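You operate a simulated robot arm through the tools that you are given. There is no shell and no other tool. Be economical: measure what you need, move in short steps, check, and stop when the job is done.

You are at the controls of a simulated two-armed robot. One attempt, no reset.

TASK
Take the cap off the glue pot and lay it down on the top of the black table.

Only the result counts: the job must be done as asked and must still hold three seconds after the hand-in. Knocking over, shifting, dropping, spilling or breaking anything else fails it. A push-on lid holds only when it is set on centred and level and pressed home; a screw cap is set on level and turned clockwise until tight.

THE ROBOT
Two 7-joint arms with three-finger grippers on one trunk, on a base that drives. Base frame: it is fixed to the floor where the robot stands at the start and does not move with it; the origin is under the middle of the robot, x ahead of it, y to its left, z up; the surface under the hand at the start is at about z = 0.75. Lengths are in m, angles in degrees, forces in N, time in s.
The left shoulder is at the start at [0.042, 0.154, 1.007], the right one opposite. With the tool pointing down near the work surface each hand reaches from about 0.24 to 0.64 m from the robot's upright axis, wherever it stands, measured 20 degrees to its own side. Payload 2.69 kg a hand.
The TCP of each hand is the grasp point between the finger pads, 0.029 m short of the fingertips. In the tool frame z runs along the fingers and y along their closing line. Largest opening 0.12 m; the body of the gripper starts 0.078 m behind the TCP.
Orientation is that of the tool frame in the base frame, as a unit quaternion [x, y, z, w]. With the fingers straight down and closing along the base's y, the tool's x points along the base's -x, its y along +y and its z along -z.

THE INTERFACE
- The arms move only by the tool arm_command. It takes "left_rows", "right_rows" or both (then of equal length, played together; a hand with none holds still); each is a list of rows, each a list of 6 numbers: the shift along the base's x, y, z in m, then the turn, a rotation vector about the base's x, y, z in degrees. In form: [[dx, dy, dz, rx, ry, rz], ...]. A call has 1 to 20 rows; each row shifts and turns the commanded pose from where the row before left it. "left_jaw" and "right_jaw" are, for a hand that has rows, the gripper command, from -1 (fully open) to 1 (shut), values between in proportion, set as the call begins (left out, the last holds). A row lasts 0.2 s, in which the tool goes at most 0.05 m and 8.6 degrees; a call with a longer step from one row to the next is refused whole, and so is a gripper value outside its range. Where a pose cannot be reached the arm comes as near as it can. A force on the tool above 40 N (or 10 N above the force at the start of the call, whichever is more), or a blocked arm, ends the call early, and 0.2 s more pass. Each finger halts on what it meets, pressing with about 21 N; the grip force reading is that of the motor and also rises with nothing between the fingers. The clock runs only during rows and for 0.2 s after the last one: add rows that do not move to give the fingers time. The reply holds the time, the measured pose of the TCP, the force on the tool along the base axes, the opening and the grip force, in the units named above and with some noise, with the torque about the TCP (base axes, N m) and any sound that the robot's microphone picked up, and new pictures: "pictures" is both (left out), scene, wrist or none (wrist: the cameras of the hands that moved).
- Cameras (640 x 400 px; columns grow to the right, rows downward): "scene" is now at [0.1467, -0.0369, 1.1665]; the picture's right is [-0.40, -0.92, 0.00], its down [-0.44, 0.19, -0.88] and it looks along [0.80, -0.35, -0.48] (base axes); focal length 214 px, centre (320, 200). "left" rides on the left gripper at [0.063, 0, -0.104] in its tool frame; the picture's right is [0.00, 1.00, 0.00], its down [-0.83, 0.00, -0.56] and it looks along [-0.56, 0.00, 0.83] (tool axes); focal length 275 px, centre (320, 200). "right" rides on the right gripper at [0.063, 0, -0.104] in its tool frame; the picture's right is [0.00, 1.00, 0.00], its down [-0.83, 0.00, -0.56] and it looks along [-0.56, 0.00, 0.83] (tool axes); focal length 275 px, centre (320, 200). There is no depth. A picture from a camera that has moved, and an enlarged one, comes with that camera's place and axes in the base frame and with its lens.
- raise_lower(by): slides the trunk up (or, below 0, down) by that many m; the arms and the scene camera ride with it, the base frame stays. It gives what a move gives, with no picture.
- base_move(legs): drives the robot by 1 to 6 legs, each [ahead, left, turn to the left] in m, m and degrees, along the robot's own axes; the way and the turn of a leg run together, so that a leg with both is an arc; at most 1.5 m and 180 degrees a leg. The arms and the cameras ride along, it lands a little off, and it stops where it bumps. It gives what a move gives, and a new picture of the scene camera.
- aim_head(pan, tilt): turns the head with the scene camera to pan (to the left, within 80 degrees either way) and tilt (down, from -29 to 69), counted from straight ahead of the robot. It gives what a move gives, and a new picture of the scene camera.
- close_up(camera, box): a new picture of the part [left, top, right, bottom] of that camera's present view, enlarged. No time passes.
- close_job(): hands the job in; it is judged then, once.

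Go step by step. Nothing tells you exact positions but the pictures and the camera data: compare them with the known pose of the tool, close in by small moves and look again before you grip or let go. The budget is 120 turns and 260 pictures, counting those below and the enlarged ones. Unless the task says otherwise, let go and move clear before handing in.

The tools are called after "Emit:" by a JSON object that holds its "name" and its "arguments". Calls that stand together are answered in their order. arm_command: Moves the arms, as the interface text tells. Its arguments: {"type":"object","properties":{"left_rows":{"type":"array"},"left_jaw":{"type":"number"},"right_rows":{"type":"array"},"right_jaw":{"type":"number"},"pictures":{"type":"string","enum":["both","scene","wrist","none"]}},"required":[]} The other tools are called the same way: raise_lower (by) slides the trunk up or down; base_move (legs) drives the base; aim_head (pan, tilt) turns the head that bears the scene camera; close_up (camera, box) takes an enlarged picture of a part of a camera's view; close_job () hands the job in.

At the start:

```text
time: 0.0
left_eef_pos: [0.3972, 0.0832, 1.0265]
left_tcp_rot: [0.001, 1.0, 0.0, -0.001]
left_wrist_force: [-0.6, 0.9, 0.4]
left_moment: [0.02, 0.0, -0.02]
left_gripper_width: 0.1201
left_grip_force: 0.1
right_eef_pos: [0.2768, -0.2042, 1.0695]
right_tcp_rot: [0.0, 1.0, 0.0, 0.0]
right_wrist_force: [-0.6, -0.3, 0.7]
right_moment: [-0.02, 0.0, -0.02]
right_gripper_width: 0.1203
right_grip_force: 0.0
trunk travel left (down, up): [-0.375, 0.063]
robot x, y, heading: [0.0021, -0.0007, 0.0]
head pan, tilt: [-23.4, 28.8]
```

scene: 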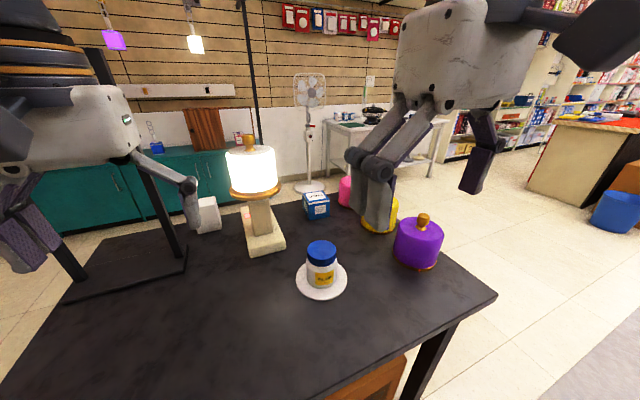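
right: 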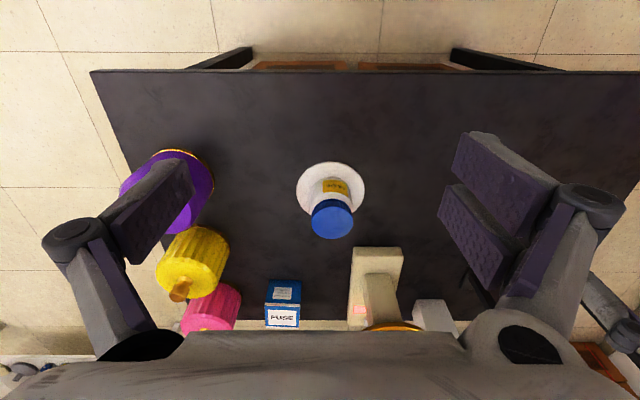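
left: 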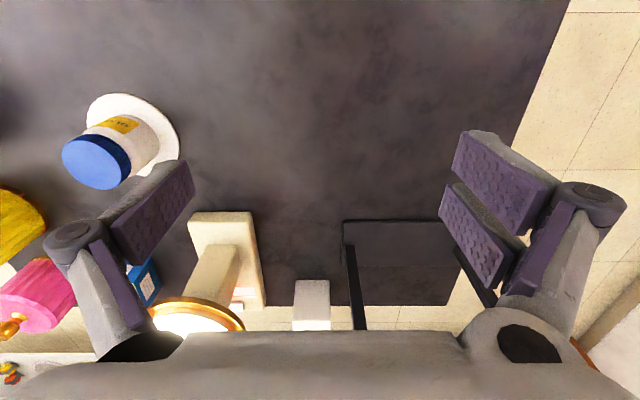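

The blue-capped glue pot stands on a white saucer at about (0.472, -0.183), with the cap top near z = 0.85. I'll look closer to tell what sort of cap it is.

Emit:
{"name": "close_up", "arguments": {"camera": "scene", "box": [270, 220, 370, 310]}}

Emit:
{"name": "close_up", "arguments": {"camera": "right", "box": [280, 150, 380, 250]}}

```text
4.44 times, centred on (320, 265) of scene
camera zoom: at [0.1467, -0.0369, 1.1665], right [-0.4, -0.92, 0.0], down [-0.44, 0.19, -0.88], along [0.8, -0.35, -0.48], focal length 953 px, centre (320, -89)
```

zoom: 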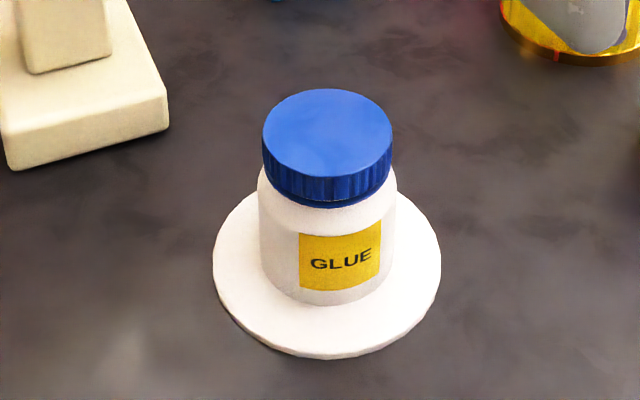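

```text
4.00 times, centred on (330, 200) of right
camera zoom: at [0.2132, -0.2051, 1.1752], right [0.0, 1.0, 0.0], down [0.83, 0.0, 0.56], along [0.56, 0.0, -0.83], focal length 1101 px, centre (280, 200)
```

zoom: 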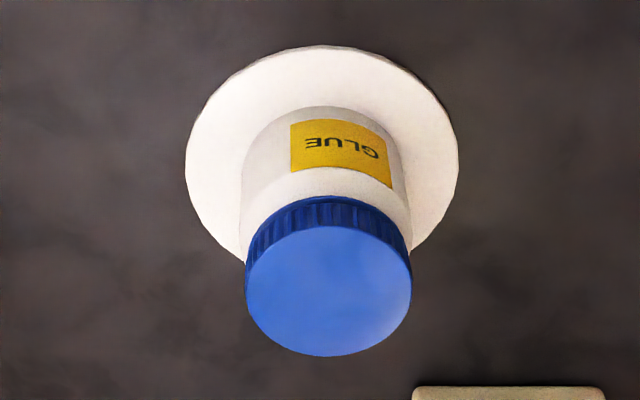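

It is a ribbed cap about 0.064 m across, so it probably screws. I put its top centre near (0.478, -0.186, 0.840). I'll bring the right hand above it and pre-turn it clockwise, so there is room to unscrew.

Emit:
{"name": "arm_command", "arguments": {"right_rows": [[0.0335, 0.003, -0.02, 0, 0, 0], [0.0335, 0.003, -0.02, 0, 0, 0], [0.0335, 0.003, -0.02, 0, 0, 0], [0.0335, 0.003, -0.02, 0, 0, 0], [0.0335, 0.003, -0.02, 0, 0, 0], [0.0335, 0.003, -0.02, 0, 0, 0], [0, 0, 0, 0, 0, -8], [0, 0, 0, 0, 0, -8], [0, 0, 0, 0, 0, -8], [0, 0, 0, 0, 0, -8], [0, 0, 0, 0, 0, -8], [0, 0, 0, 0, 0, -8], [0, 0, 0, 0, 0, -8], [0, 0, 0, 0, 0, -8], [0, 0, 0, 0, 0, -8], [0, 0, 0, 0, 0, -8], [0, 0, 0, 0, 0, 0]], "right_jaw": -1}}

```text
time: 3.6
left_eef_pos: [0.3981, 0.0832, 1.0257]
left_tcp_rot: [0.0, 1.0, 0.0, 0.001]
left_wrist_force: [-0.3, 0.4, -0.4]
left_moment: [0.0, -0.02, 0.02]
left_gripper_width: 0.1198
left_grip_force: 0.0
right_eef_pos: [0.4777, -0.1861, 0.9504]
right_tcp_rot: [0.643, 0.766, 0.0, -0.001]
right_wrist_force: [0.7, -0.4, 0.1]
right_moment: [0.01, 0.0, -0.01]
right_gripper_width: 0.1201
right_grip_force: 0.1
trunk travel left (down, up): [-0.375, 0.063]
robot x, y, heading: [-0.0002, -0.003, -0.0]
head pan, tilt: [-23.4, 28.8]
camera scene: at [0.1467, -0.0369, 1.1665], right [-0.4, -0.92, 0.0], down [-0.44, 0.19, -0.88], along [0.8, -0.35, -0.48], focal length 214 px, centre (320, 200)
camera right: at [0.4665, -0.1252, 1.0557], right [0.98, 0.18, 0.0], down [0.15, -0.82, 0.56], along [0.1, -0.55, -0.83], focal length 275 px, centre (320, 200)
```

scene: 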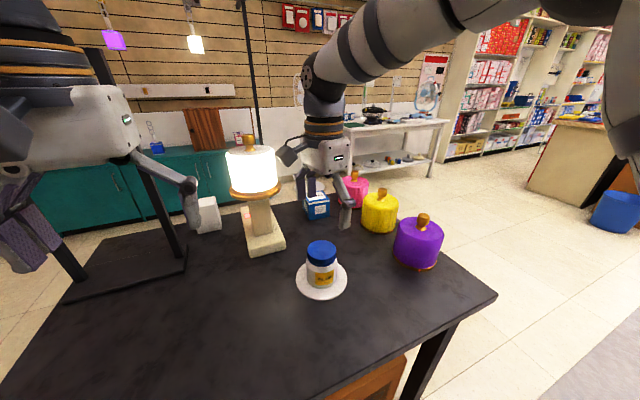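
right: 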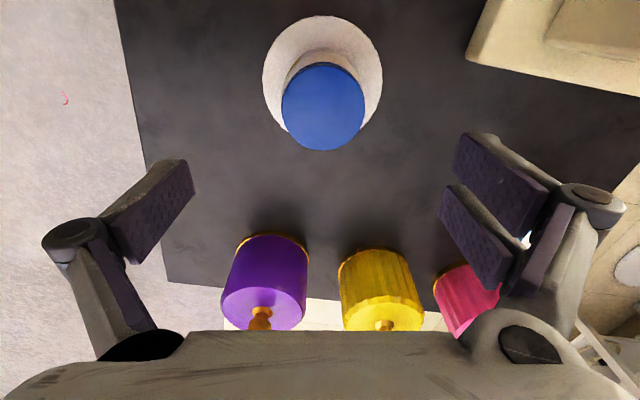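

The turn of -80° is reachable, and the wrist view puts the cap at about (0.479, -0.182). I'll centre on it and come down part way, then check.

Emit:
{"name": "arm_command", "arguments": {"right_rows": [[0.001, 0.004, -0.02, 0, 0, 0], [0, 0, -0.02, 0, 0, 0], [0, 0, -0.02, 0, 0, 0], [0, 0, -0.015, 0, 0, 0], [0, 0, 0, 0, 0, 0]]}}

Emit:
{"name": "close_up", "arguments": {"camera": "scene", "box": [250, 180, 390, 310]}}

```text
time: 4.8
left_eef_pos: [0.3975, 0.0831, 1.0262]
left_tcp_rot: [0.0, 1.0, 0.0, 0.0]
left_wrist_force: [-0.1, -0.1, 0.1]
left_moment: [0.03, 0.01, -0.02]
left_gripper_width: 0.1201
left_grip_force: 0.1
right_eef_pos: [0.4786, -0.1822, 0.8762]
right_tcp_rot: [0.644, 0.765, 0.0, 0.0]
right_wrist_force: [0.0, 0.0, -0.4]
right_moment: [-0.01, 0.0, 0.02]
right_gripper_width: 0.1198
right_grip_force: 0.1
trunk travel left (down, up): [-0.375, 0.063]
robot x, y, heading: [-0.0016, -0.0037, 0.4]
head pan, tilt: [-23.4, 28.8]
camera scene: at [0.1466, -0.0369, 1.1666], right [-0.4, -0.92, 0.0], down [-0.44, 0.19, -0.88], along [0.8, -0.35, -0.48], focal length 214 px, centre (320, 200)
camera right: at [0.4675, -0.1219, 0.9805], right [0.98, 0.18, 0.0], down [0.15, -0.82, 0.56], along [0.1, -0.55, -0.83], focal length 275 px, centre (320, 200)
```

scene: 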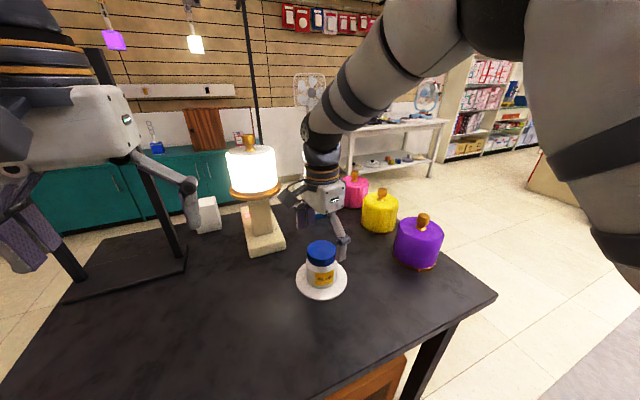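
right: 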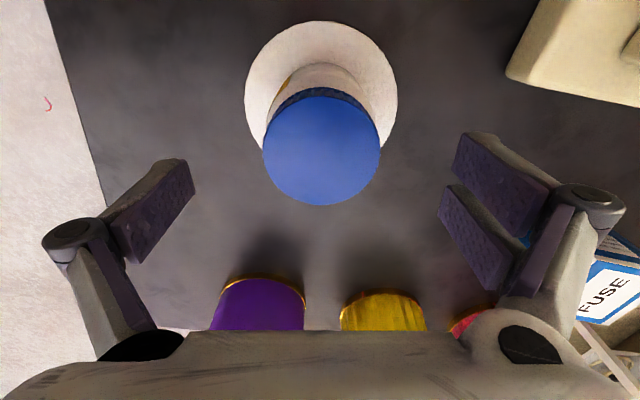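

```text
3.08 times, centred on (320, 245) of scene
camera zoom: at [0.1466, -0.0369, 1.1666], right [-0.4, -0.92, 0.0], down [-0.44, 0.19, -0.88], along [0.8, -0.35, -0.48], focal length 660 px, centre (320, 62)
```

zoom: 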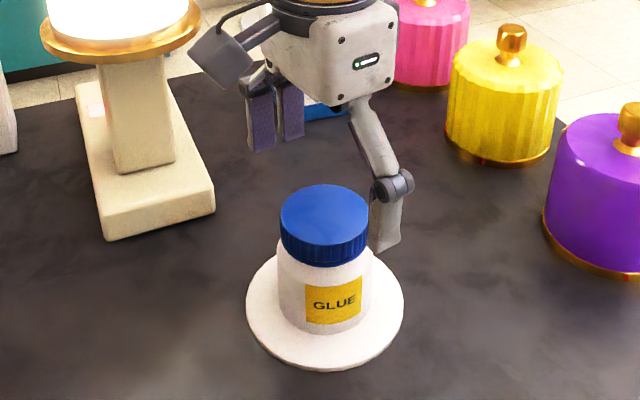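

The hand is centred on the cap, whose top is near z = 0.836. I'll go down so that only the fingertips overlap the cap's rim, then close.

Emit:
{"name": "arm_command", "arguments": {"right_rows": [[0, 0, -0.012, 0, 0, 0], [0, 0, -0.012, 0, 0, 0], [0, 0, -0.009, 0, 0, 0], [0, 0, 0, 0, 0, 0]], "pictures": "none"}}

Emit:
{"name": "close_up", "arguments": {"camera": "scene", "box": [270, 220, 370, 310]}}

Emit:
{"name": "close_up", "arguments": {"camera": "right", "box": [100, 0, 540, 275]}}

```text
time: 5.8
left_eef_pos: [0.3976, 0.0837, 1.0258]
left_tcp_rot: [0.0, 1.0, 0.0, 0.0]
left_wrist_force: [0.1, 0.9, 0.9]
left_moment: [-0.04, 0.0, -0.02]
left_gripper_width: 0.1199
left_grip_force: 0.0
right_eef_pos: [0.4788, -0.1837, 0.8423]
right_tcp_rot: [0.643, 0.766, 0.0, 0.0]
right_wrist_force: [0.2, -0.1, 0.1]
right_moment: [0.0, 0.0, -0.03]
right_gripper_width: 0.1202
right_grip_force: 0.1
trunk travel left (down, up): [-0.375, 0.063]
robot x, y, heading: [-0.0017, -0.0004, 0.1]
head pan, tilt: [-23.4, 28.8]
```

```text
4.44 times, centred on (320, 265) of scene
camera zoom: at [0.1466, -0.0369, 1.1666], right [-0.4, -0.92, 0.0], down [-0.44, 0.19, -0.88], along [0.8, -0.35, -0.48], focal length 953 px, centre (320, -89)
```

zoom: 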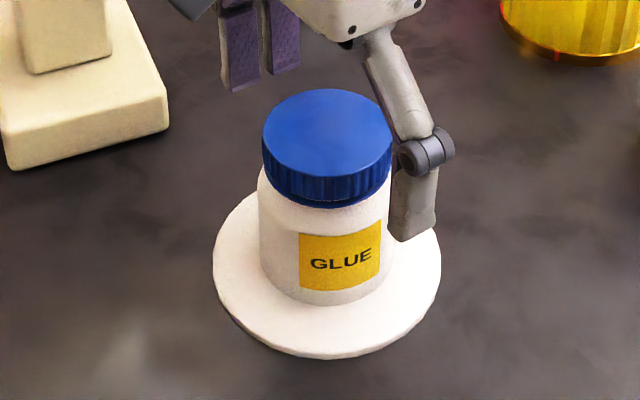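

```text
1.45 times, centred on (320, 138) of right
camera zoom: at [0.4669, -0.1232, 0.948], right [0.98, 0.18, 0.0], down [0.15, -0.82, 0.56], along [0.1, -0.55, -0.83], focal length 400 px, centre (320, 291)
```

zoom: 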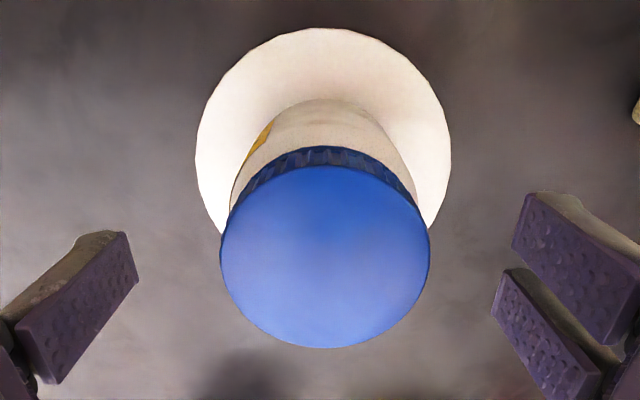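

The fingertips flank the cap and are centred. Closing now.

Emit:
{"name": "arm_command", "arguments": {"right_rows": [[0, 0, 0, 0, 0, 0], [0, 0, 0, 0, 0, 0], [0, 0, 0, 0, 0, 0], [0, 0, 0, 0, 0, 0]], "right_jaw": 1, "pictures": "wrist"}}

Emit:
{"name": "close_up", "arguments": {"camera": "scene", "box": [270, 220, 370, 310]}}

```text
time: 6.8
left_eef_pos: [0.3977, 0.0833, 1.0265]
left_tcp_rot: [0.0, 1.0, 0.0, 0.001]
left_wrist_force: [0.2, 0.2, 0.2]
left_moment: [0.0, -0.01, 0.0]
left_gripper_width: 0.12
left_grip_force: 0.2
right_eef_pos: [0.479, -0.1838, 0.8433]
right_tcp_rot: [0.643, 0.766, 0.001, 0.0]
right_wrist_force: [3.3, -1.2, 8.7]
right_moment: [0.02, -0.08, 0.09]
right_gripper_width: 0.0624
right_grip_force: 21.3
trunk travel left (down, up): [-0.375, 0.063]
robot x, y, heading: [0.0037, -0.0001, 0.1]
head pan, tilt: [-23.4, 28.8]
camera right: at [0.4672, -0.1231, 0.9489], right [0.98, 0.18, 0.0], down [0.15, -0.82, 0.56], along [0.1, -0.55, -0.83], focal length 275 px, centre (320, 200)
```

right: 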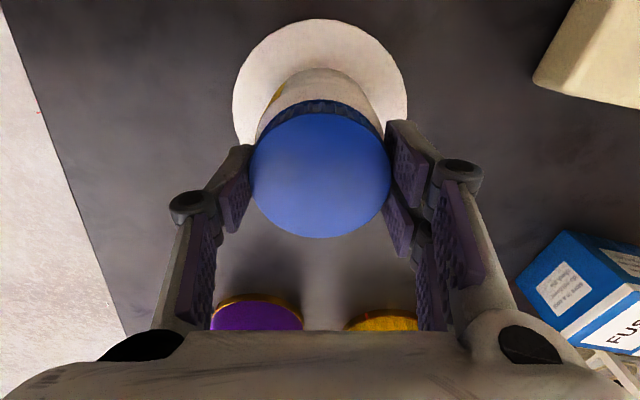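

```text
4.44 times, centred on (320, 265) of scene
camera zoom: at [0.1465, -0.0368, 1.1667], right [-0.4, -0.92, 0.0], down [-0.44, 0.19, -0.88], along [0.8, -0.35, -0.48], focal length 953 px, centre (320, -89)
```

zoom: 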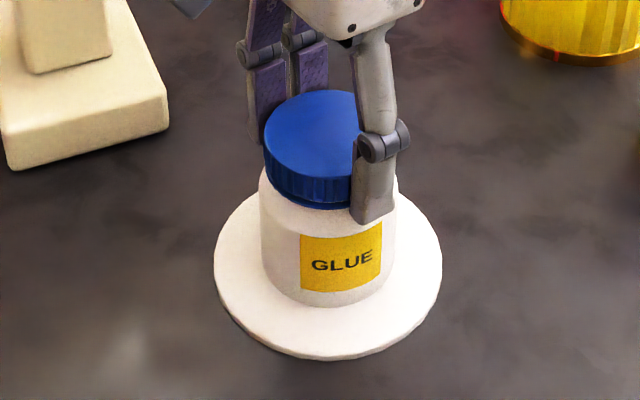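

The cap is gripped at 0.062 m. I'll try a small counter-clockwise turn and watch the torque and the label.

Emit:
{"name": "arm_command", "arguments": {"right_rows": [[0, 0, 0, 0, 0, 6], [0, 0, 0, 0, 0, 6], [0, 0, 0, 0, 0, 6], [0, 0, 0, 0, 0, 0]], "pictures": "wrist"}}

Emit:
{"name": "close_up", "arguments": {"camera": "scene", "box": [270, 220, 370, 310]}}

```text
time: 7.8
left_eef_pos: [0.3965, 0.0839, 1.0272]
left_tcp_rot: [0.0, 1.0, 0.0, 0.001]
left_wrist_force: [0.1, -0.4, 0.4]
left_moment: [-0.01, 0.0, 0.02]
left_gripper_width: 0.1201
left_grip_force: 0.0
right_eef_pos: [0.4776, -0.1828, 0.841]
right_tcp_rot: [0.514, 0.858, 0.0, 0.001]
right_wrist_force: [-0.8, 0.1, 7.8]
right_moment: [-0.09, 0.15, -0.08]
right_gripper_width: 0.0621
right_grip_force: 21.2
trunk travel left (down, up): [-0.375, 0.063]
robot x, y, heading: [-0.0002, -0.0031, 0.1]
head pan, tilt: [-23.4, 28.8]
camera right: at [0.4485, -0.1279, 0.9476], right [0.88, 0.47, 0.0], down [0.39, -0.73, 0.56], along [0.26, -0.49, -0.83], focal length 275 px, centre (320, 200)
```

right: 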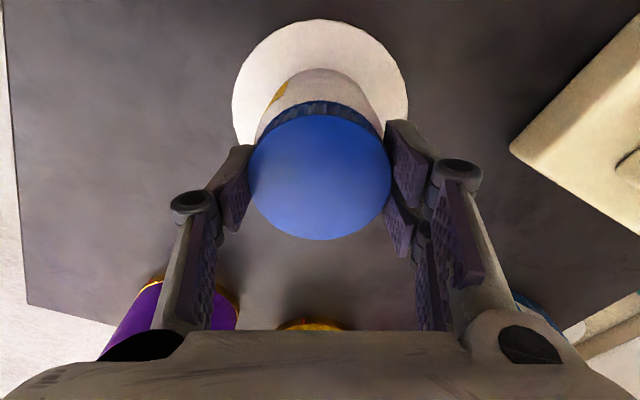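

```text
4.44 times, centred on (320, 265) of scene
camera zoom: at [0.1461, -0.0367, 1.1666], right [-0.4, -0.92, 0.0], down [-0.44, 0.19, -0.88], along [0.8, -0.35, -0.48], focal length 953 px, centre (320, -89)
```

zoom: 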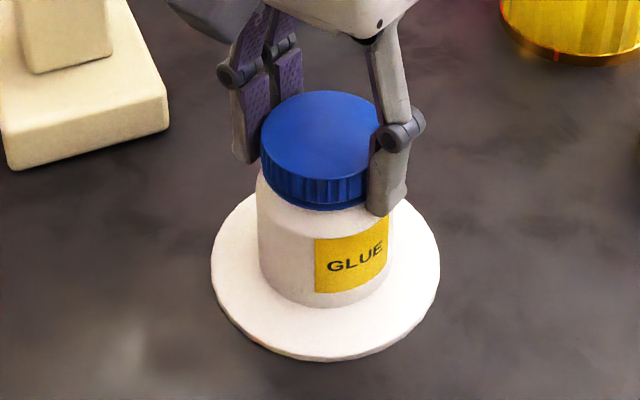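

The whole pot turned with the cap, so either the fingertips also touch the pot's shoulder or the cap is on tight. I'll let go, raise 5 mm, turn back and grip again higher.

Emit:
{"name": "arm_command", "arguments": {"right_rows": [[0, 0, 0, 0, 0, 0], [0, 0, 0, 0, 0, 0], [0.001, -0.001, 0.006, 0, 0, -6], [0, 0, 0, 0, 0, -6], [0, 0, 0, 0, 0, -6], [0, 0, 0, 0, 0, 0]], "right_jaw": -0.5, "pictures": "none"}}

Emit:
{"name": "arm_command", "arguments": {"right_rows": [[0, 0, 0, 0, 0, 0], [0, 0, 0, 0, 0, 0], [0, 0, 0, 0, 0, 0], [0, 0, 0, 0, 0, 0]], "right_jaw": 1, "pictures": "none"}}

Emit:
{"name": "close_up", "arguments": {"camera": "scene", "box": [270, 220, 370, 310]}}

Emit:
{"name": "arm_command", "arguments": {"right_rows": [[0, 0, 0, 0, 0, 4], [0, 0, 0, 0, 0, 4], [0, 0, 0, 0, 0, 4], [0, 0, 0, 0, 0, 0]], "pictures": "none"}}

Emit:
{"name": "close_up", "arguments": {"camera": "scene", "box": [270, 220, 370, 310]}}

```text
time: 9.2
left_eef_pos: [0.3961, 0.0826, 1.0268]
left_tcp_rot: [0.0, 1.0, -0.001, 0.0]
left_wrist_force: [-0.5, -0.6, 0.1]
left_moment: [0.02, 0.0, 0.01]
left_gripper_width: 0.1202
left_grip_force: 0.1
right_eef_pos: [0.4797, -0.1828, 0.8481]
right_tcp_rot: [0.643, 0.766, 0.0, 0.0]
right_wrist_force: [0.0, 0.8, -0.3]
right_moment: [0.04, 0.01, 0.02]
right_gripper_width: 0.09
right_grip_force: 0.1
trunk travel left (down, up): [-0.375, 0.063]
robot x, y, heading: [-0.001, 0.0012, -0.0]
head pan, tilt: [-23.4, 28.8]
```

```text
time: 10.2
left_eef_pos: [0.3977, 0.0831, 1.0262]
left_tcp_rot: [-0.001, 1.0, 0.0, 0.0]
left_wrist_force: [-0.9, -1.0, 0.1]
left_moment: [0.02, -0.01, -0.01]
left_gripper_width: 0.1201
left_grip_force: 0.0
right_eef_pos: [0.4809, -0.1835, 0.8475]
right_tcp_rot: [0.643, 0.766, 0.0, 0.0]
right_wrist_force: [0.3, 0.3, 0.4]
right_moment: [0.01, 0.02, -0.01]
right_gripper_width: 0.0629
right_grip_force: 20.8
trunk travel left (down, up): [-0.375, 0.063]
robot x, y, heading: [0.0007, 0.0007, 0.2]
head pan, tilt: [-23.4, 28.8]
heard: snap
```

```text
4.44 times, centred on (320, 265) of scene
camera zoom: at [0.1467, -0.0369, 1.1665], right [-0.4, -0.92, 0.0], down [-0.44, 0.19, -0.88], along [0.8, -0.35, -0.48], focal length 953 px, centre (320, -89)
```

zoom: 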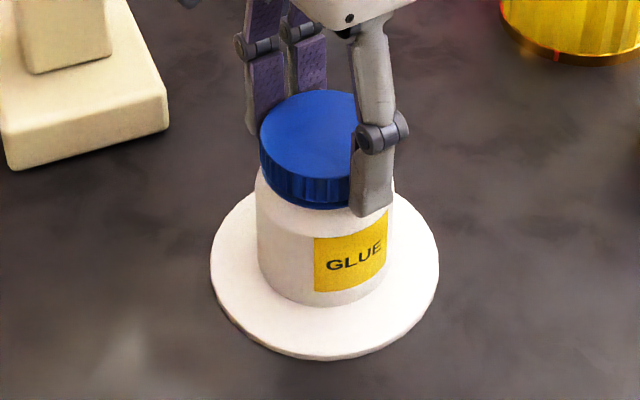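

```text
time: 11.2
left_eef_pos: [0.3989, 0.0828, 1.0263]
left_tcp_rot: [-0.001, 1.0, 0.0, 0.0]
left_wrist_force: [0.2, -0.5, -1.3]
left_moment: [0.03, -0.01, -0.04]
left_gripper_width: 0.1199
left_grip_force: 0.1
right_eef_pos: [0.4799, -0.1841, 0.8487]
right_tcp_rot: [0.56, 0.829, 0.0, 0.0]
right_wrist_force: [0.1, 0.5, -0.2]
right_moment: [0.03, 0.0, 0.0]
right_gripper_width: 0.0633
right_grip_force: 21.1
trunk travel left (down, up): [-0.375, 0.063]
robot x, y, heading: [-0.0002, 0.0011, 0.1]
head pan, tilt: [-23.4, 28.8]
```

```text
4.44 times, centred on (320, 265) of scene
camera zoom: at [0.1467, -0.0369, 1.1665], right [-0.4, -0.92, 0.0], down [-0.44, 0.19, -0.88], along [0.8, -0.35, -0.48], focal length 953 px, centre (320, -89)
```

zoom: 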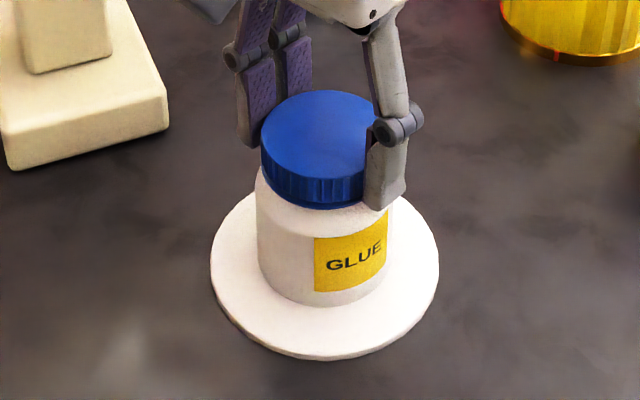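

I heard a snap, and this time the cap turned with no torque while the label stayed put, so it seems to have come free. I'll lift gently and check.

Emit:
{"name": "arm_command", "arguments": {"right_rows": [[0, 0, 0.004, 0, 0, 0], [0, 0, 0.004, 0, 0, 0], [0, 0, 0.004, 0, 0, 0], [0, 0, 0.004, 0, 0, 0], [0, 0, 0, 0, 0, 0]], "pictures": "none"}}

Emit:
{"name": "close_up", "arguments": {"camera": "scene", "box": [270, 220, 370, 310]}}

```text
time: 12.4
left_eef_pos: [0.3975, 0.0842, 1.0263]
left_tcp_rot: [0.0, 1.0, -0.001, 0.0]
left_wrist_force: [-0.3, 0.4, 0.5]
left_moment: [0.0, -0.01, -0.01]
left_gripper_width: 0.1199
left_grip_force: 0.0
right_eef_pos: [0.4792, -0.1833, 0.8638]
right_tcp_rot: [0.56, 0.829, 0.0, 0.0]
right_wrist_force: [0.9, 0.5, -0.5]
right_moment: [0.0, 0.02, -0.01]
right_gripper_width: 0.0626
right_grip_force: 21.0
trunk travel left (down, up): [-0.375, 0.063]
robot x, y, heading: [-0.0, -0.0008, 0.1]
head pan, tilt: [-23.4, 28.8]
```

```text
4.44 times, centred on (320, 265) of scene
camera zoom: at [0.1467, -0.0369, 1.1665], right [-0.4, -0.92, 0.0], down [-0.44, 0.19, -0.88], along [0.8, -0.35, -0.48], focal length 953 px, centre (320, -89)
```

zoom: 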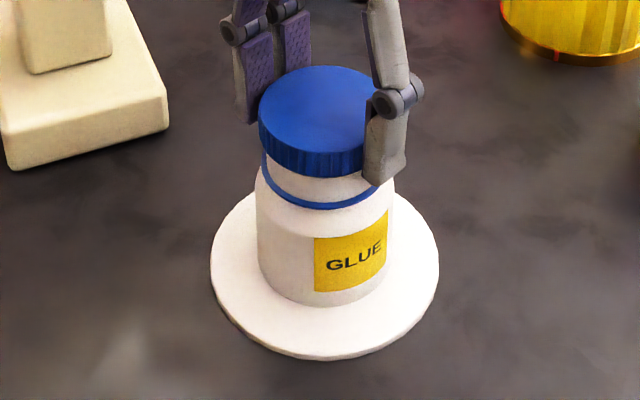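

The cap is off, and only its tamper band stays on the neck. I'll lift it well clear and carry it to the open table near (0.36, -0.13).

Emit:
{"name": "arm_command", "arguments": {"right_rows": [[0, 0, 0.02, 0, 0, 0], [0, 0, 0.03, 0, 0, 0], [0, 0, 0.02, 0, 0, 0], [-0.02, 0.009, 0, 0, 0, 0], [-0.02, 0.009, 0, 0, 0, 0], [-0.02, 0.009, 0, 0, 0, 0], [-0.02, 0.009, 0, 0, 0, 0], [-0.02, 0.009, 0, 0, 0, 0], [-0.019, 0.008, 0, 0, 0, 0], [0, 0, -0.03, 0, 0, 0], [0, 0, -0.03, 0, 0, 0], [0, 0, -0.03, 0, 0, 0], [0, 0, -0.02, 0, 0, 0], [0, 0, -0.01, 0, 0, 0], [0, 0, 0, 0, 0, 0]]}}

Emit:
{"name": "close_up", "arguments": {"camera": "scene", "box": [210, 230, 370, 350]}}

```text
time: 15.6
left_eef_pos: [0.397, 0.0829, 1.0257]
left_tcp_rot: [0.0, 1.0, 0.001, 0.001]
left_wrist_force: [-0.5, -0.4, 0.7]
left_moment: [0.02, -0.03, 0.02]
left_gripper_width: 0.12
left_grip_force: 0.0
right_eef_pos: [0.4585, -0.15, 0.7828]
right_tcp_rot: [0.56, 0.828, 0.001, 0.0]
right_wrist_force: [2.0, -0.6, 10.6]
right_moment: [-0.15, -0.44, -0.06]
right_gripper_width: 0.0611
right_grip_force: 20.5
right hand out of reach, approached as far as the arm can: row 4, 5, 6, 7, 8, 9
trunk travel left (down, up): [-0.375, 0.063]
robot x, y, heading: [0.0011, 0.0015, 0.1]
head pan, tilt: [-23.4, 28.8]
camera scene: at [0.1462, -0.0369, 1.1666], right [-0.4, -0.92, 0.0], down [-0.44, 0.19, -0.88], along [0.8, -0.35, -0.48], focal length 214 px, centre (320, 200)
camera right: at [0.4345, -0.093, 0.8883], right [0.93, 0.38, 0.0], down [0.31, -0.77, 0.56], along [0.21, -0.51, -0.83], focal length 275 px, centre (320, 200)
```

scene: 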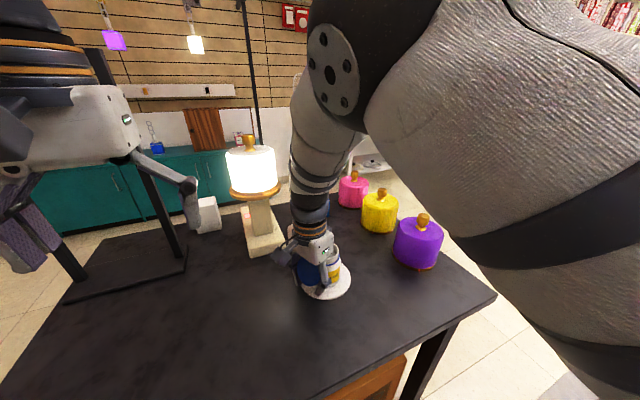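
right: 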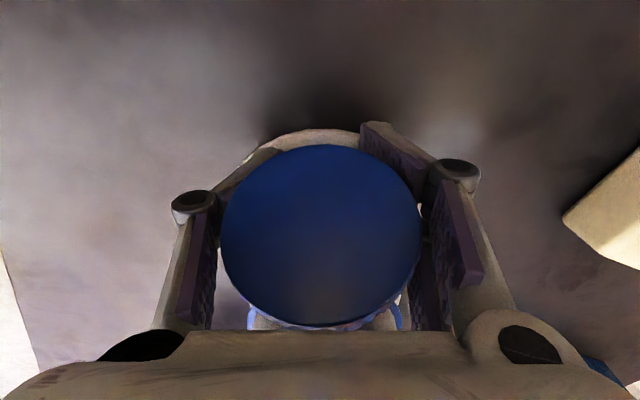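

```text
3.33 times, centred on (290, 290) of scene
camera zoom: at [0.1462, -0.0369, 1.1666], right [-0.4, -0.92, 0.0], down [-0.44, 0.19, -0.88], along [0.8, -0.35, -0.48], focal length 715 px, centre (420, -100)
```

zoom: 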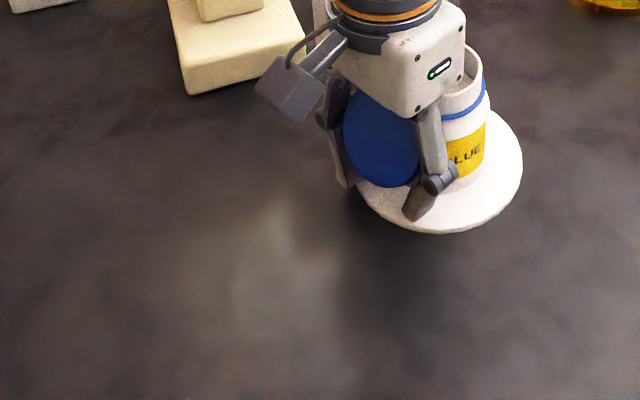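

The sideways move was cut short by reach, and the hand came down on the saucer beside the pot. I'll go straight up slowly and check the pot.

Emit:
{"name": "arm_command", "arguments": {"right_rows": [[0, 0, 0.01, 0, 0, 0], [0, 0, 0.015, 0, 0, 0], [0, 0, 0.02, 0, 0, 0], [0, 0, 0.03, 0, 0, 0], [0, 0, 0.04, 0, 0, 0], [0, 0, 0.04, 0, 0, 0], [0, 0, 0.02, 0, 0, 0], [0, 0, 0, 0, 0, 0]]}}

Emit:
{"name": "close_up", "arguments": {"camera": "scene", "box": [270, 190, 390, 310]}}

```text
time: 17.4
left_eef_pos: [0.3978, 0.0827, 1.0263]
left_tcp_rot: [-0.001, 1.0, 0.0, -0.001]
left_wrist_force: [-0.9, -1.0, 0.3]
left_moment: [-0.01, -0.02, 0.02]
left_gripper_width: 0.12
left_grip_force: 0.1
right_eef_pos: [0.4737, -0.1521, 0.9554]
right_tcp_rot: [0.559, 0.829, 0.0, -0.001]
right_wrist_force: [0.5, 1.3, -0.1]
right_moment: [-0.02, 0.03, -0.01]
right_gripper_width: 0.0606
right_grip_force: 20.7
right hand out of reach, approached as far as the arm can: row 6, 7
trunk travel left (down, up): [-0.375, 0.063]
robot x, y, heading: [-0.003, -0.0018, 0.1]
head pan, tilt: [-23.4, 28.8]
camera scene: at [0.1468, -0.037, 1.1665], right [-0.4, -0.92, 0.0], down [-0.44, 0.19, -0.88], along [0.8, -0.35, -0.48], focal length 214 px, centre (320, 200)
camera right: at [0.4494, -0.0953, 1.0604], right [0.93, 0.38, 0.0], down [0.32, -0.77, 0.55], along [0.21, -0.51, -0.83], focal length 275 px, centre (320, 200)
```

scene: 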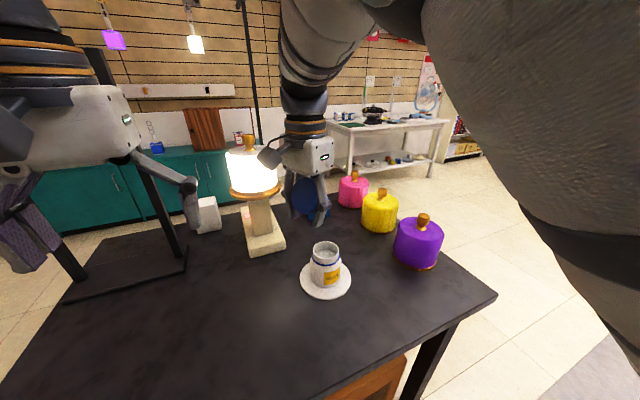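
right: 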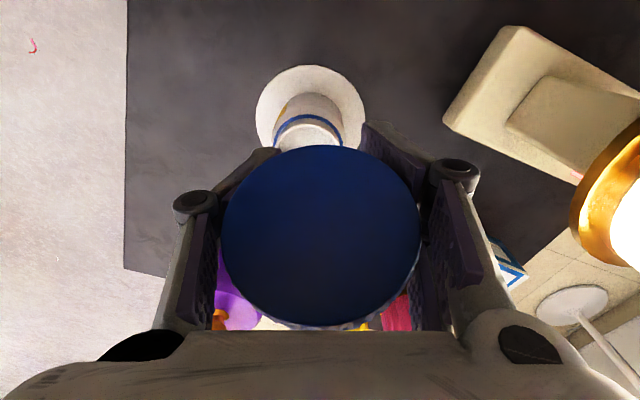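

```text
3.33 times, centred on (330, 250) of scene
camera zoom: at [0.1468, -0.037, 1.1665], right [-0.4, -0.92, 0.0], down [-0.44, 0.19, -0.88], along [0.8, -0.35, -0.48], focal length 715 px, centre (287, 33)
```

zoom: 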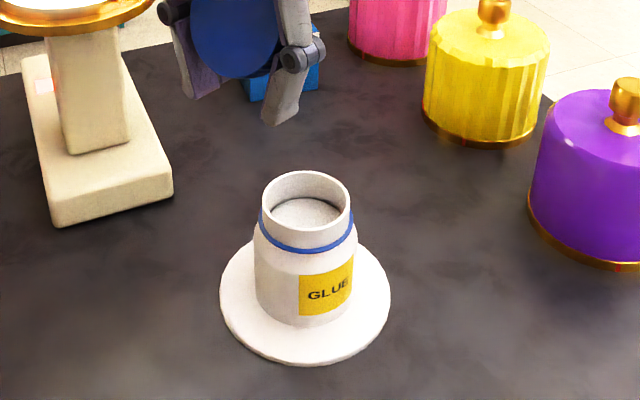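

The pot stands upright, only nudged slightly. The cap sits tilted in the grip. I'll turn the hand back to its easy yaw at height, which should also let it reach the free spot.

Emit:
{"name": "arm_command", "arguments": {"right_rows": [[0, 0, 0, 0, 0, 7], [0, 0, 0, 0, 0, 7], [0, 0, 0, 0, 0, 7], [0, 0, 0, 0, 0, 7], [0, 0, 0, 0, 0, 8], [0, 0, 0, 0, 0, 8], [0, 0, 0, 0, 0, 8], [0, 0, 0, 0, 0, 8], [0, 0, 0, 0, 0, 8], [0, 0, 0, 0, 0, 0], [0, 0, 0, 0, 0, 0]]}}

```text
time: 19.8
left_eef_pos: [0.3986, 0.0826, 1.0261]
left_tcp_rot: [-0.001, 1.0, -0.001, 0.0]
left_wrist_force: [0.0, 0.2, -0.2]
left_moment: [-0.03, 0.03, 0.01]
left_gripper_width: 0.12
left_grip_force: 0.1
right_eef_pos: [0.4742, -0.1518, 0.9547]
right_tcp_rot: [0.0, 1.0, 0.0, 0.0]
right_wrist_force: [-0.4, 0.2, -0.7]
right_moment: [0.02, 0.0, -0.01]
right_gripper_width: 0.0605
right_grip_force: 21.2
trunk travel left (down, up): [-0.375, 0.063]
robot x, y, heading: [-0.0004, -0.0017, -0.0]
head pan, tilt: [-23.4, 28.8]
camera scene: at [0.1467, -0.0369, 1.1665], right [-0.4, -0.92, 0.0], down [-0.44, 0.19, -0.88], along [0.8, -0.35, -0.48], focal length 214 px, centre (320, 200)
camera right: at [0.4101, -0.1535, 1.0598], right [-0.01, 1.0, 0.0], down [0.83, 0.0, 0.55], along [0.55, 0.0, -0.83], focal length 275 px, centre (320, 200)
```

scene: 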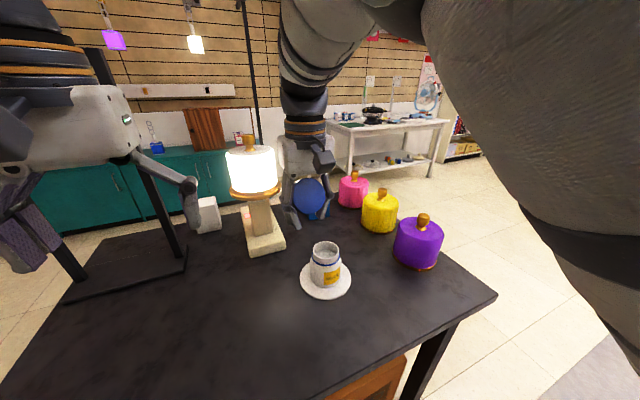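
right: 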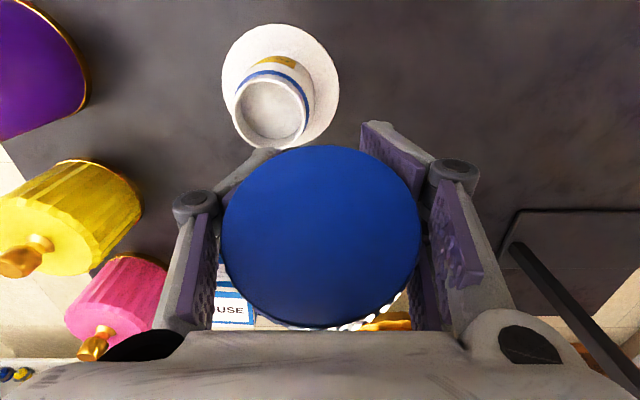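

The hand is back at yaw 0. I'll try the move toward the free area in small steps while staying high.

Emit:
{"name": "arm_command", "arguments": {"right_rows": [[-0.02, 0.003, 0, 0, 0, 0], [-0.02, 0.003, 0, 0, 0, 0], [-0.02, 0.003, 0, 0, 0, 0], [-0.02, 0.003, 0, 0, 0, 0], [-0.02, 0.003, 0, 0, 0, 0], [-0.015, 0.003, 0, 0, 0, 0], [0, 0, 0, 0, 0, 0]]}}

```text
time: 21.4
left_eef_pos: [0.3976, 0.0831, 1.0267]
left_tcp_rot: [-0.001, 1.0, 0.0, 0.0]
left_wrist_force: [-0.8, 0.1, 0.2]
left_moment: [0.0, 0.01, -0.01]
left_gripper_width: 0.1202
left_grip_force: 0.1
right_eef_pos: [0.4705, -0.1526, 0.9366]
right_tcp_rot: [-0.001, 1.0, -0.001, -0.002]
right_wrist_force: [-0.5, 0.7, 0.1]
right_moment: [-0.04, -0.02, 0.02]
right_gripper_width: 0.0603
right_grip_force: 20.7
right hand out of reach, approached as far as the arm can: row 1, 2, 3, 4, 5, 6
trunk travel left (down, up): [-0.375, 0.063]
robot x, y, heading: [0.0002, -0.0038, -0.2]
head pan, tilt: [-23.4, 28.8]
camera scene: at [0.1467, -0.0369, 1.1665], right [-0.4, -0.92, 0.0], down [-0.44, 0.19, -0.88], along [0.8, -0.35, -0.48], focal length 214 px, centre (320, 200)
camera right: at [0.4063, -0.153, 1.0411], right [0.0, 1.0, 0.0], down [0.83, 0.0, 0.55], along [0.55, 0.0, -0.83], focal length 275 px, centre (320, 200)
```

scene: 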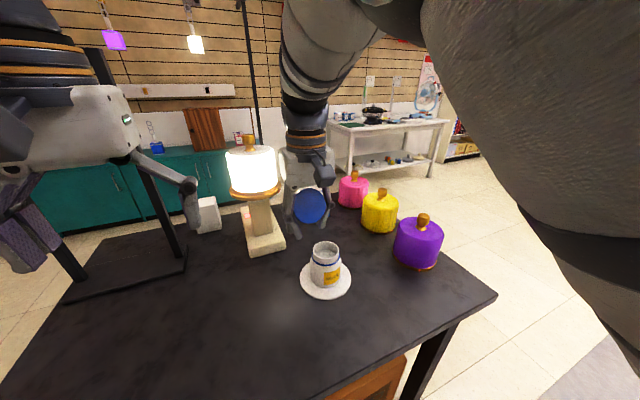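
right: 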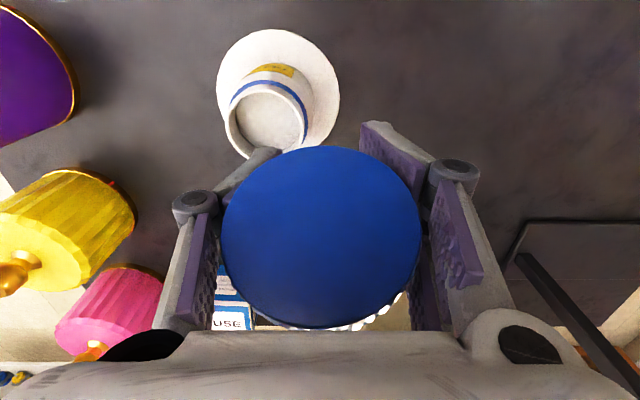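

The arm is against a limit in that direction. I'll go back to the right and up, the way it came, and then draw back.

Emit:
{"name": "arm_command", "arguments": {"right_rows": [[0, -0.01, 0.02, 0, 0, 0], [0, -0.02, 0.02, 0, 0, 0], [0, -0.02, 0.01, 0, 0, 0], [-0.02, 0, 0.01, 0, 0, 0], [-0.025, 0, 0, 0, 0, 0], [-0.025, 0, 0, 0, 0, 0], [-0.025, 0, 0, 0, 0, 0], [-0.025, 0, 0, 0, 0, 0], [0, 0, 0, 0, 0, 0]]}}

```text
time: 23.4
left_eef_pos: [0.3982, 0.084, 1.0266]
left_tcp_rot: [0.0, 1.0, 0.0, 0.001]
left_wrist_force: [0.5, 0.1, -0.6]
left_moment: [0.02, 0.0, -0.05]
left_gripper_width: 0.1202
left_grip_force: 0.1
right_eef_pos: [0.4469, -0.2458, 0.9882]
right_tcp_rot: [0.0, 1.0, 0.001, -0.001]
right_wrist_force: [-0.9, -0.4, -0.5]
right_moment: [-0.01, -0.01, -0.01]
right_gripper_width: 0.0607
right_grip_force: 21.0
right hand out of reach, approached as far as the arm can: row 4, 5, 6, 7, 8
trunk travel left (down, up): [-0.375, 0.063]
robot x, y, heading: [0.0003, -0.0048, 0.1]
head pan, tilt: [-23.4, 28.8]
camera scene: at [0.1471, -0.0366, 1.1678], right [-0.39, -0.92, 0.0], down [-0.43, 0.18, -0.88], along [0.81, -0.35, -0.47], focal length 214 px, centre (320, 200)
camera right: at [0.3839, -0.2464, 1.0934], right [0.0, 1.0, 0.0], down [0.83, 0.0, 0.55], along [0.55, 0.0, -0.83], focal length 275 px, centre (320, 200)
```

scene: 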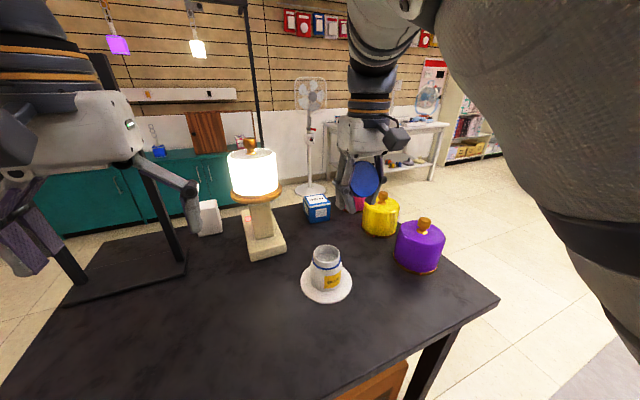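
right: 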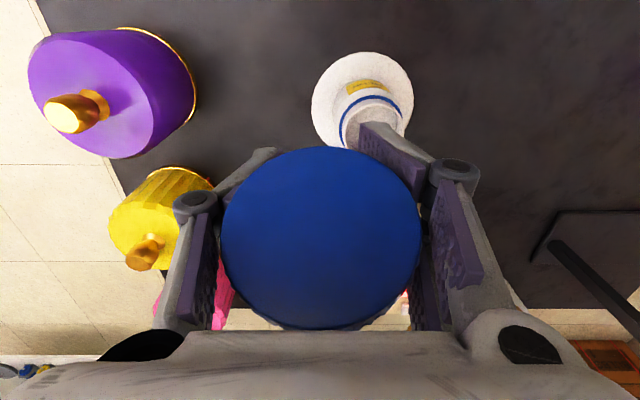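

This arm posture limits drawing the hand back. I'll back the base about 9 cm instead, which puts the hand over clear table near (0.36, -0.24).

Emit:
{"name": "base_move", "arguments": {"legs": [[-0.09, 0, 0]]}}

Emit:
{"name": "close_up", "arguments": {"camera": "right", "box": [0, 0, 640, 400]}}

```text
time: 24.5
left_eef_pos: [0.308, 0.0814, 1.0263]
left_tcp_rot: [0.001, 1.0, 0.0, 0.0]
left_wrist_force: [-0.3, -1.1, 1.0]
left_moment: [-0.02, -0.05, 0.03]
left_gripper_width: 0.1201
left_grip_force: 0.1
right_eef_pos: [0.3568, -0.2468, 0.9892]
right_tcp_rot: [0.002, 1.0, 0.0, -0.002]
right_wrist_force: [-0.3, -0.3, -0.2]
right_moment: [0.02, -0.02, 0.01]
right_gripper_width: 0.0608
right_grip_force: 21.3
trunk travel left (down, up): [-0.375, 0.063]
robot x, y, heading: [-0.0888, 0.0012, -0.1]
head pan, tilt: [-23.4, 28.8]
camera scene: at [0.0571, -0.0371, 1.1679], right [-0.4, -0.92, 0.0], down [-0.43, 0.19, -0.88], along [0.81, -0.35, -0.47], focal length 214 px, centre (320, 200)
```

scene: 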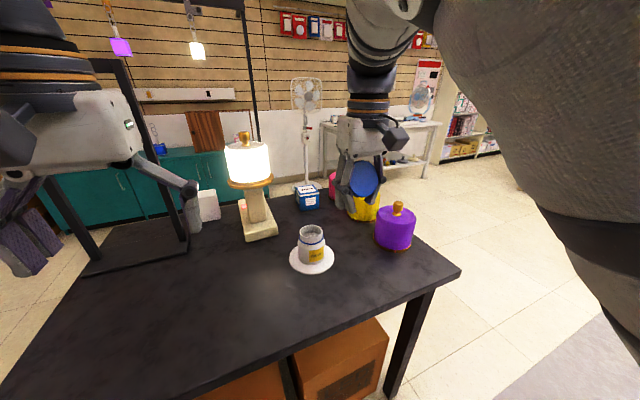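

```text
1.00 times, centred on (320, 200) of right (not enlarged: the box is as wide or as high as the picture)
camera zoom: at [0.2935, -0.247, 1.0938], right [0.0, 1.0, 0.0], down [0.83, 0.0, 0.56], along [0.56, 0.0, -0.83], focal length 275 px, centre (320, 200)
```

zoom: 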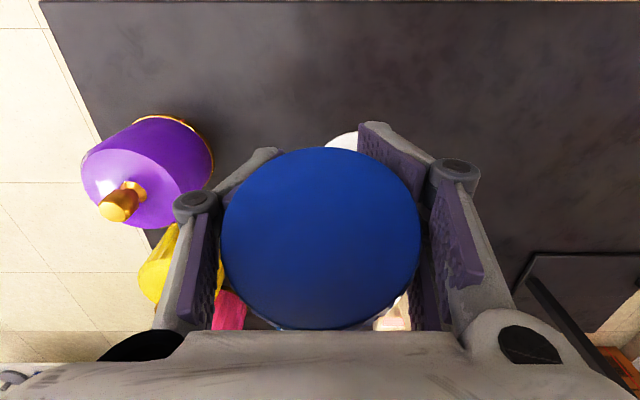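

The cap is now over clear table, 7 cm or more from the edge. I'll come down part way and check.

Emit:
{"name": "arm_command", "arguments": {"right_rows": [[0, 0, -0.03, 0, 0, 0], [0, 0, -0.03, 0, 0, 0], [0, 0, -0.03, 0, 0, 0], [0, 0, -0.03, 0, 0, 0], [0, 0, -0.02, 0, 0, 0], [0, 0, 0, 0, 0, 0]]}}

Emit:
{"name": "close_up", "arguments": {"camera": "scene", "box": [270, 180, 430, 300]}}

```text
time: 25.9
left_eef_pos: [0.3083, 0.0818, 1.025]
left_tcp_rot: [0.001, 1.0, 0.0, 0.0]
left_wrist_force: [0.4, 0.3, -0.2]
left_moment: [0.04, 0.0, 0.01]
left_gripper_width: 0.1199
left_grip_force: 0.0
right_eef_pos: [0.3589, -0.2433, 0.8497]
right_tcp_rot: [0.002, 1.0, 0.001, -0.001]
right_wrist_force: [0.2, -0.8, 0.5]
right_moment: [0.04, -0.01, 0.01]
right_gripper_width: 0.0607
right_grip_force: 20.8
trunk travel left (down, up): [-0.375, 0.063]
robot x, y, heading: [-0.0876, -0.0009, -0.2]
head pan, tilt: [-23.4, 28.8]
camera scene: at [0.0575, -0.0371, 1.1666], right [-0.4, -0.92, 0.0], down [-0.44, 0.19, -0.88], along [0.8, -0.35, -0.48], focal length 214 px, centre (320, 200)
camera right: at [0.2944, -0.2455, 0.9535], right [0.0, 1.0, 0.0], down [0.83, 0.0, 0.55], along [0.55, 0.0, -0.83], focal length 275 px, centre (320, 200)
```

scene: 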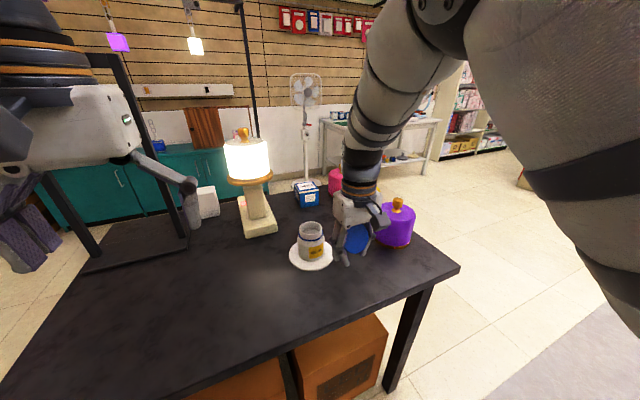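
right: 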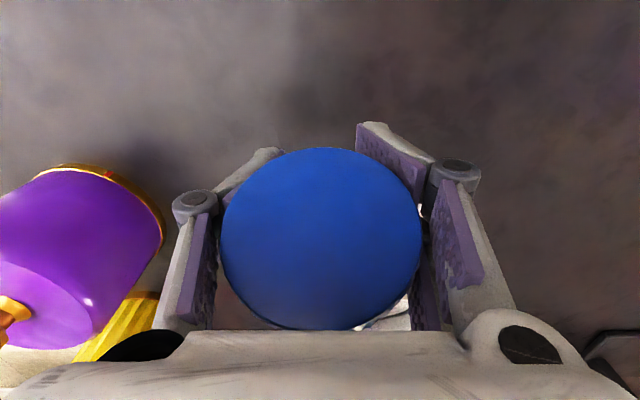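

```text
3.33 times, centred on (350, 240) of scene
camera zoom: at [0.0575, -0.0371, 1.1666], right [-0.4, -0.92, 0.0], down [-0.44, 0.19, -0.88], along [0.8, -0.35, -0.48], focal length 715 px, centre (220, 67)
```

zoom: 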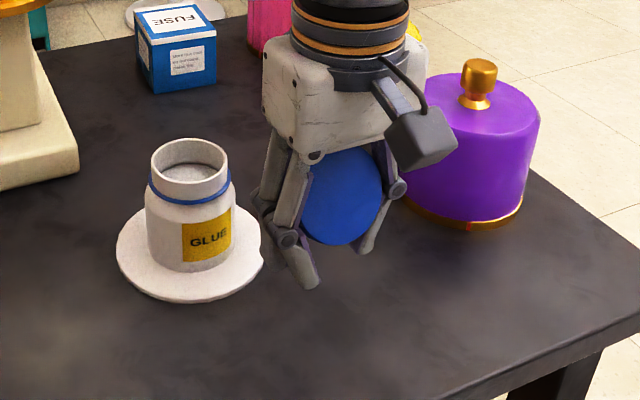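

The earlier contact pushed the cap deeper between the fingers and tilted it about 65°, with its top facing the robot. I'll tilt the hand about 32° so the cap leans close enough to level to settle top-up when released.

Emit:
{"name": "arm_command", "arguments": {"right_rows": [[0, 0, 0, 0, 8, 0], [0, 0, 0, 0, 8, 0], [0, 0, 0, 0, 8, 0], [0, 0, 0, 0, 8, 0], [0, 0, 0, 0, 0, 0]]}}

Emit:
{"name": "close_up", "arguments": {"camera": "scene", "box": [270, 180, 430, 300]}}

```text
time: 27.1
left_eef_pos: [0.3093, 0.0822, 1.0257]
left_tcp_rot: [0.001, 1.0, 0.0, 0.0]
left_wrist_force: [0.6, 0.0, 0.1]
left_moment: [-0.01, -0.01, 0.0]
left_gripper_width: 0.1198
left_grip_force: 0.0
right_eef_pos: [0.356, -0.2464, 0.8482]
right_tcp_rot: [0.001, 0.961, -0.001, -0.278]
right_wrist_force: [0.8, 0.0, 0.0]
right_moment: [-0.04, 0.04, 0.0]
right_gripper_width: 0.0612
right_grip_force: 21.1
trunk travel left (down, up): [-0.375, 0.063]
robot x, y, heading: [-0.0857, 0.0033, 0.0]
head pan, tilt: [-23.4, 28.8]
camera scene: at [0.0573, -0.0371, 1.1666], right [-0.4, -0.92, 0.0], down [-0.44, 0.19, -0.88], along [0.8, -0.35, -0.48], focal length 214 px, centre (320, 200)
camera right: at [0.3588, -0.2468, 0.9712], right [0.0, 1.0, 0.0], down [1.0, 0.0, 0.03], along [0.03, 0.0, -1.0], focal length 275 px, centre (320, 200)
```

scene: 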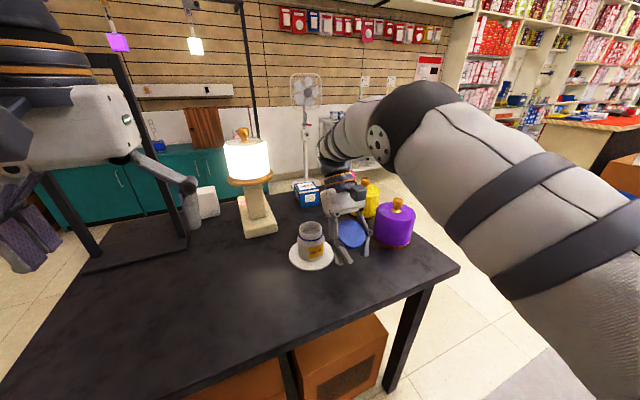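
right: 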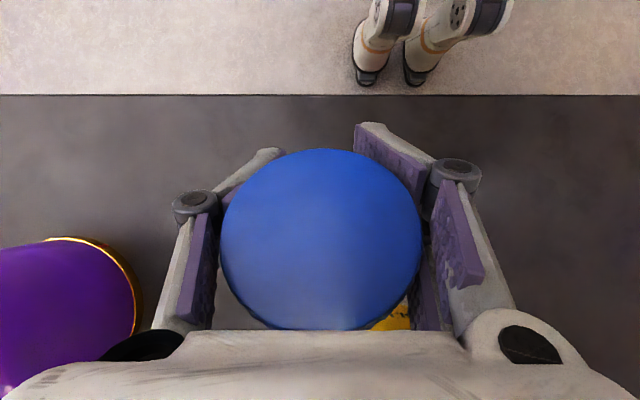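

```text
3.33 times, centred on (350, 240) of scene
camera zoom: at [0.0573, -0.0371, 1.1666], right [-0.4, -0.92, 0.0], down [-0.44, 0.19, -0.88], along [0.8, -0.35, -0.48], focal length 715 px, centre (220, 67)
```

zoom: 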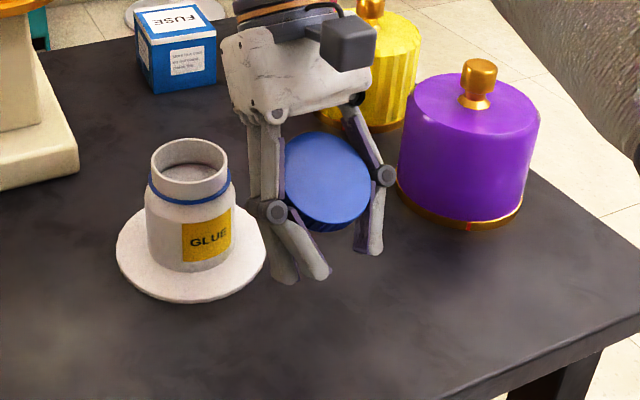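

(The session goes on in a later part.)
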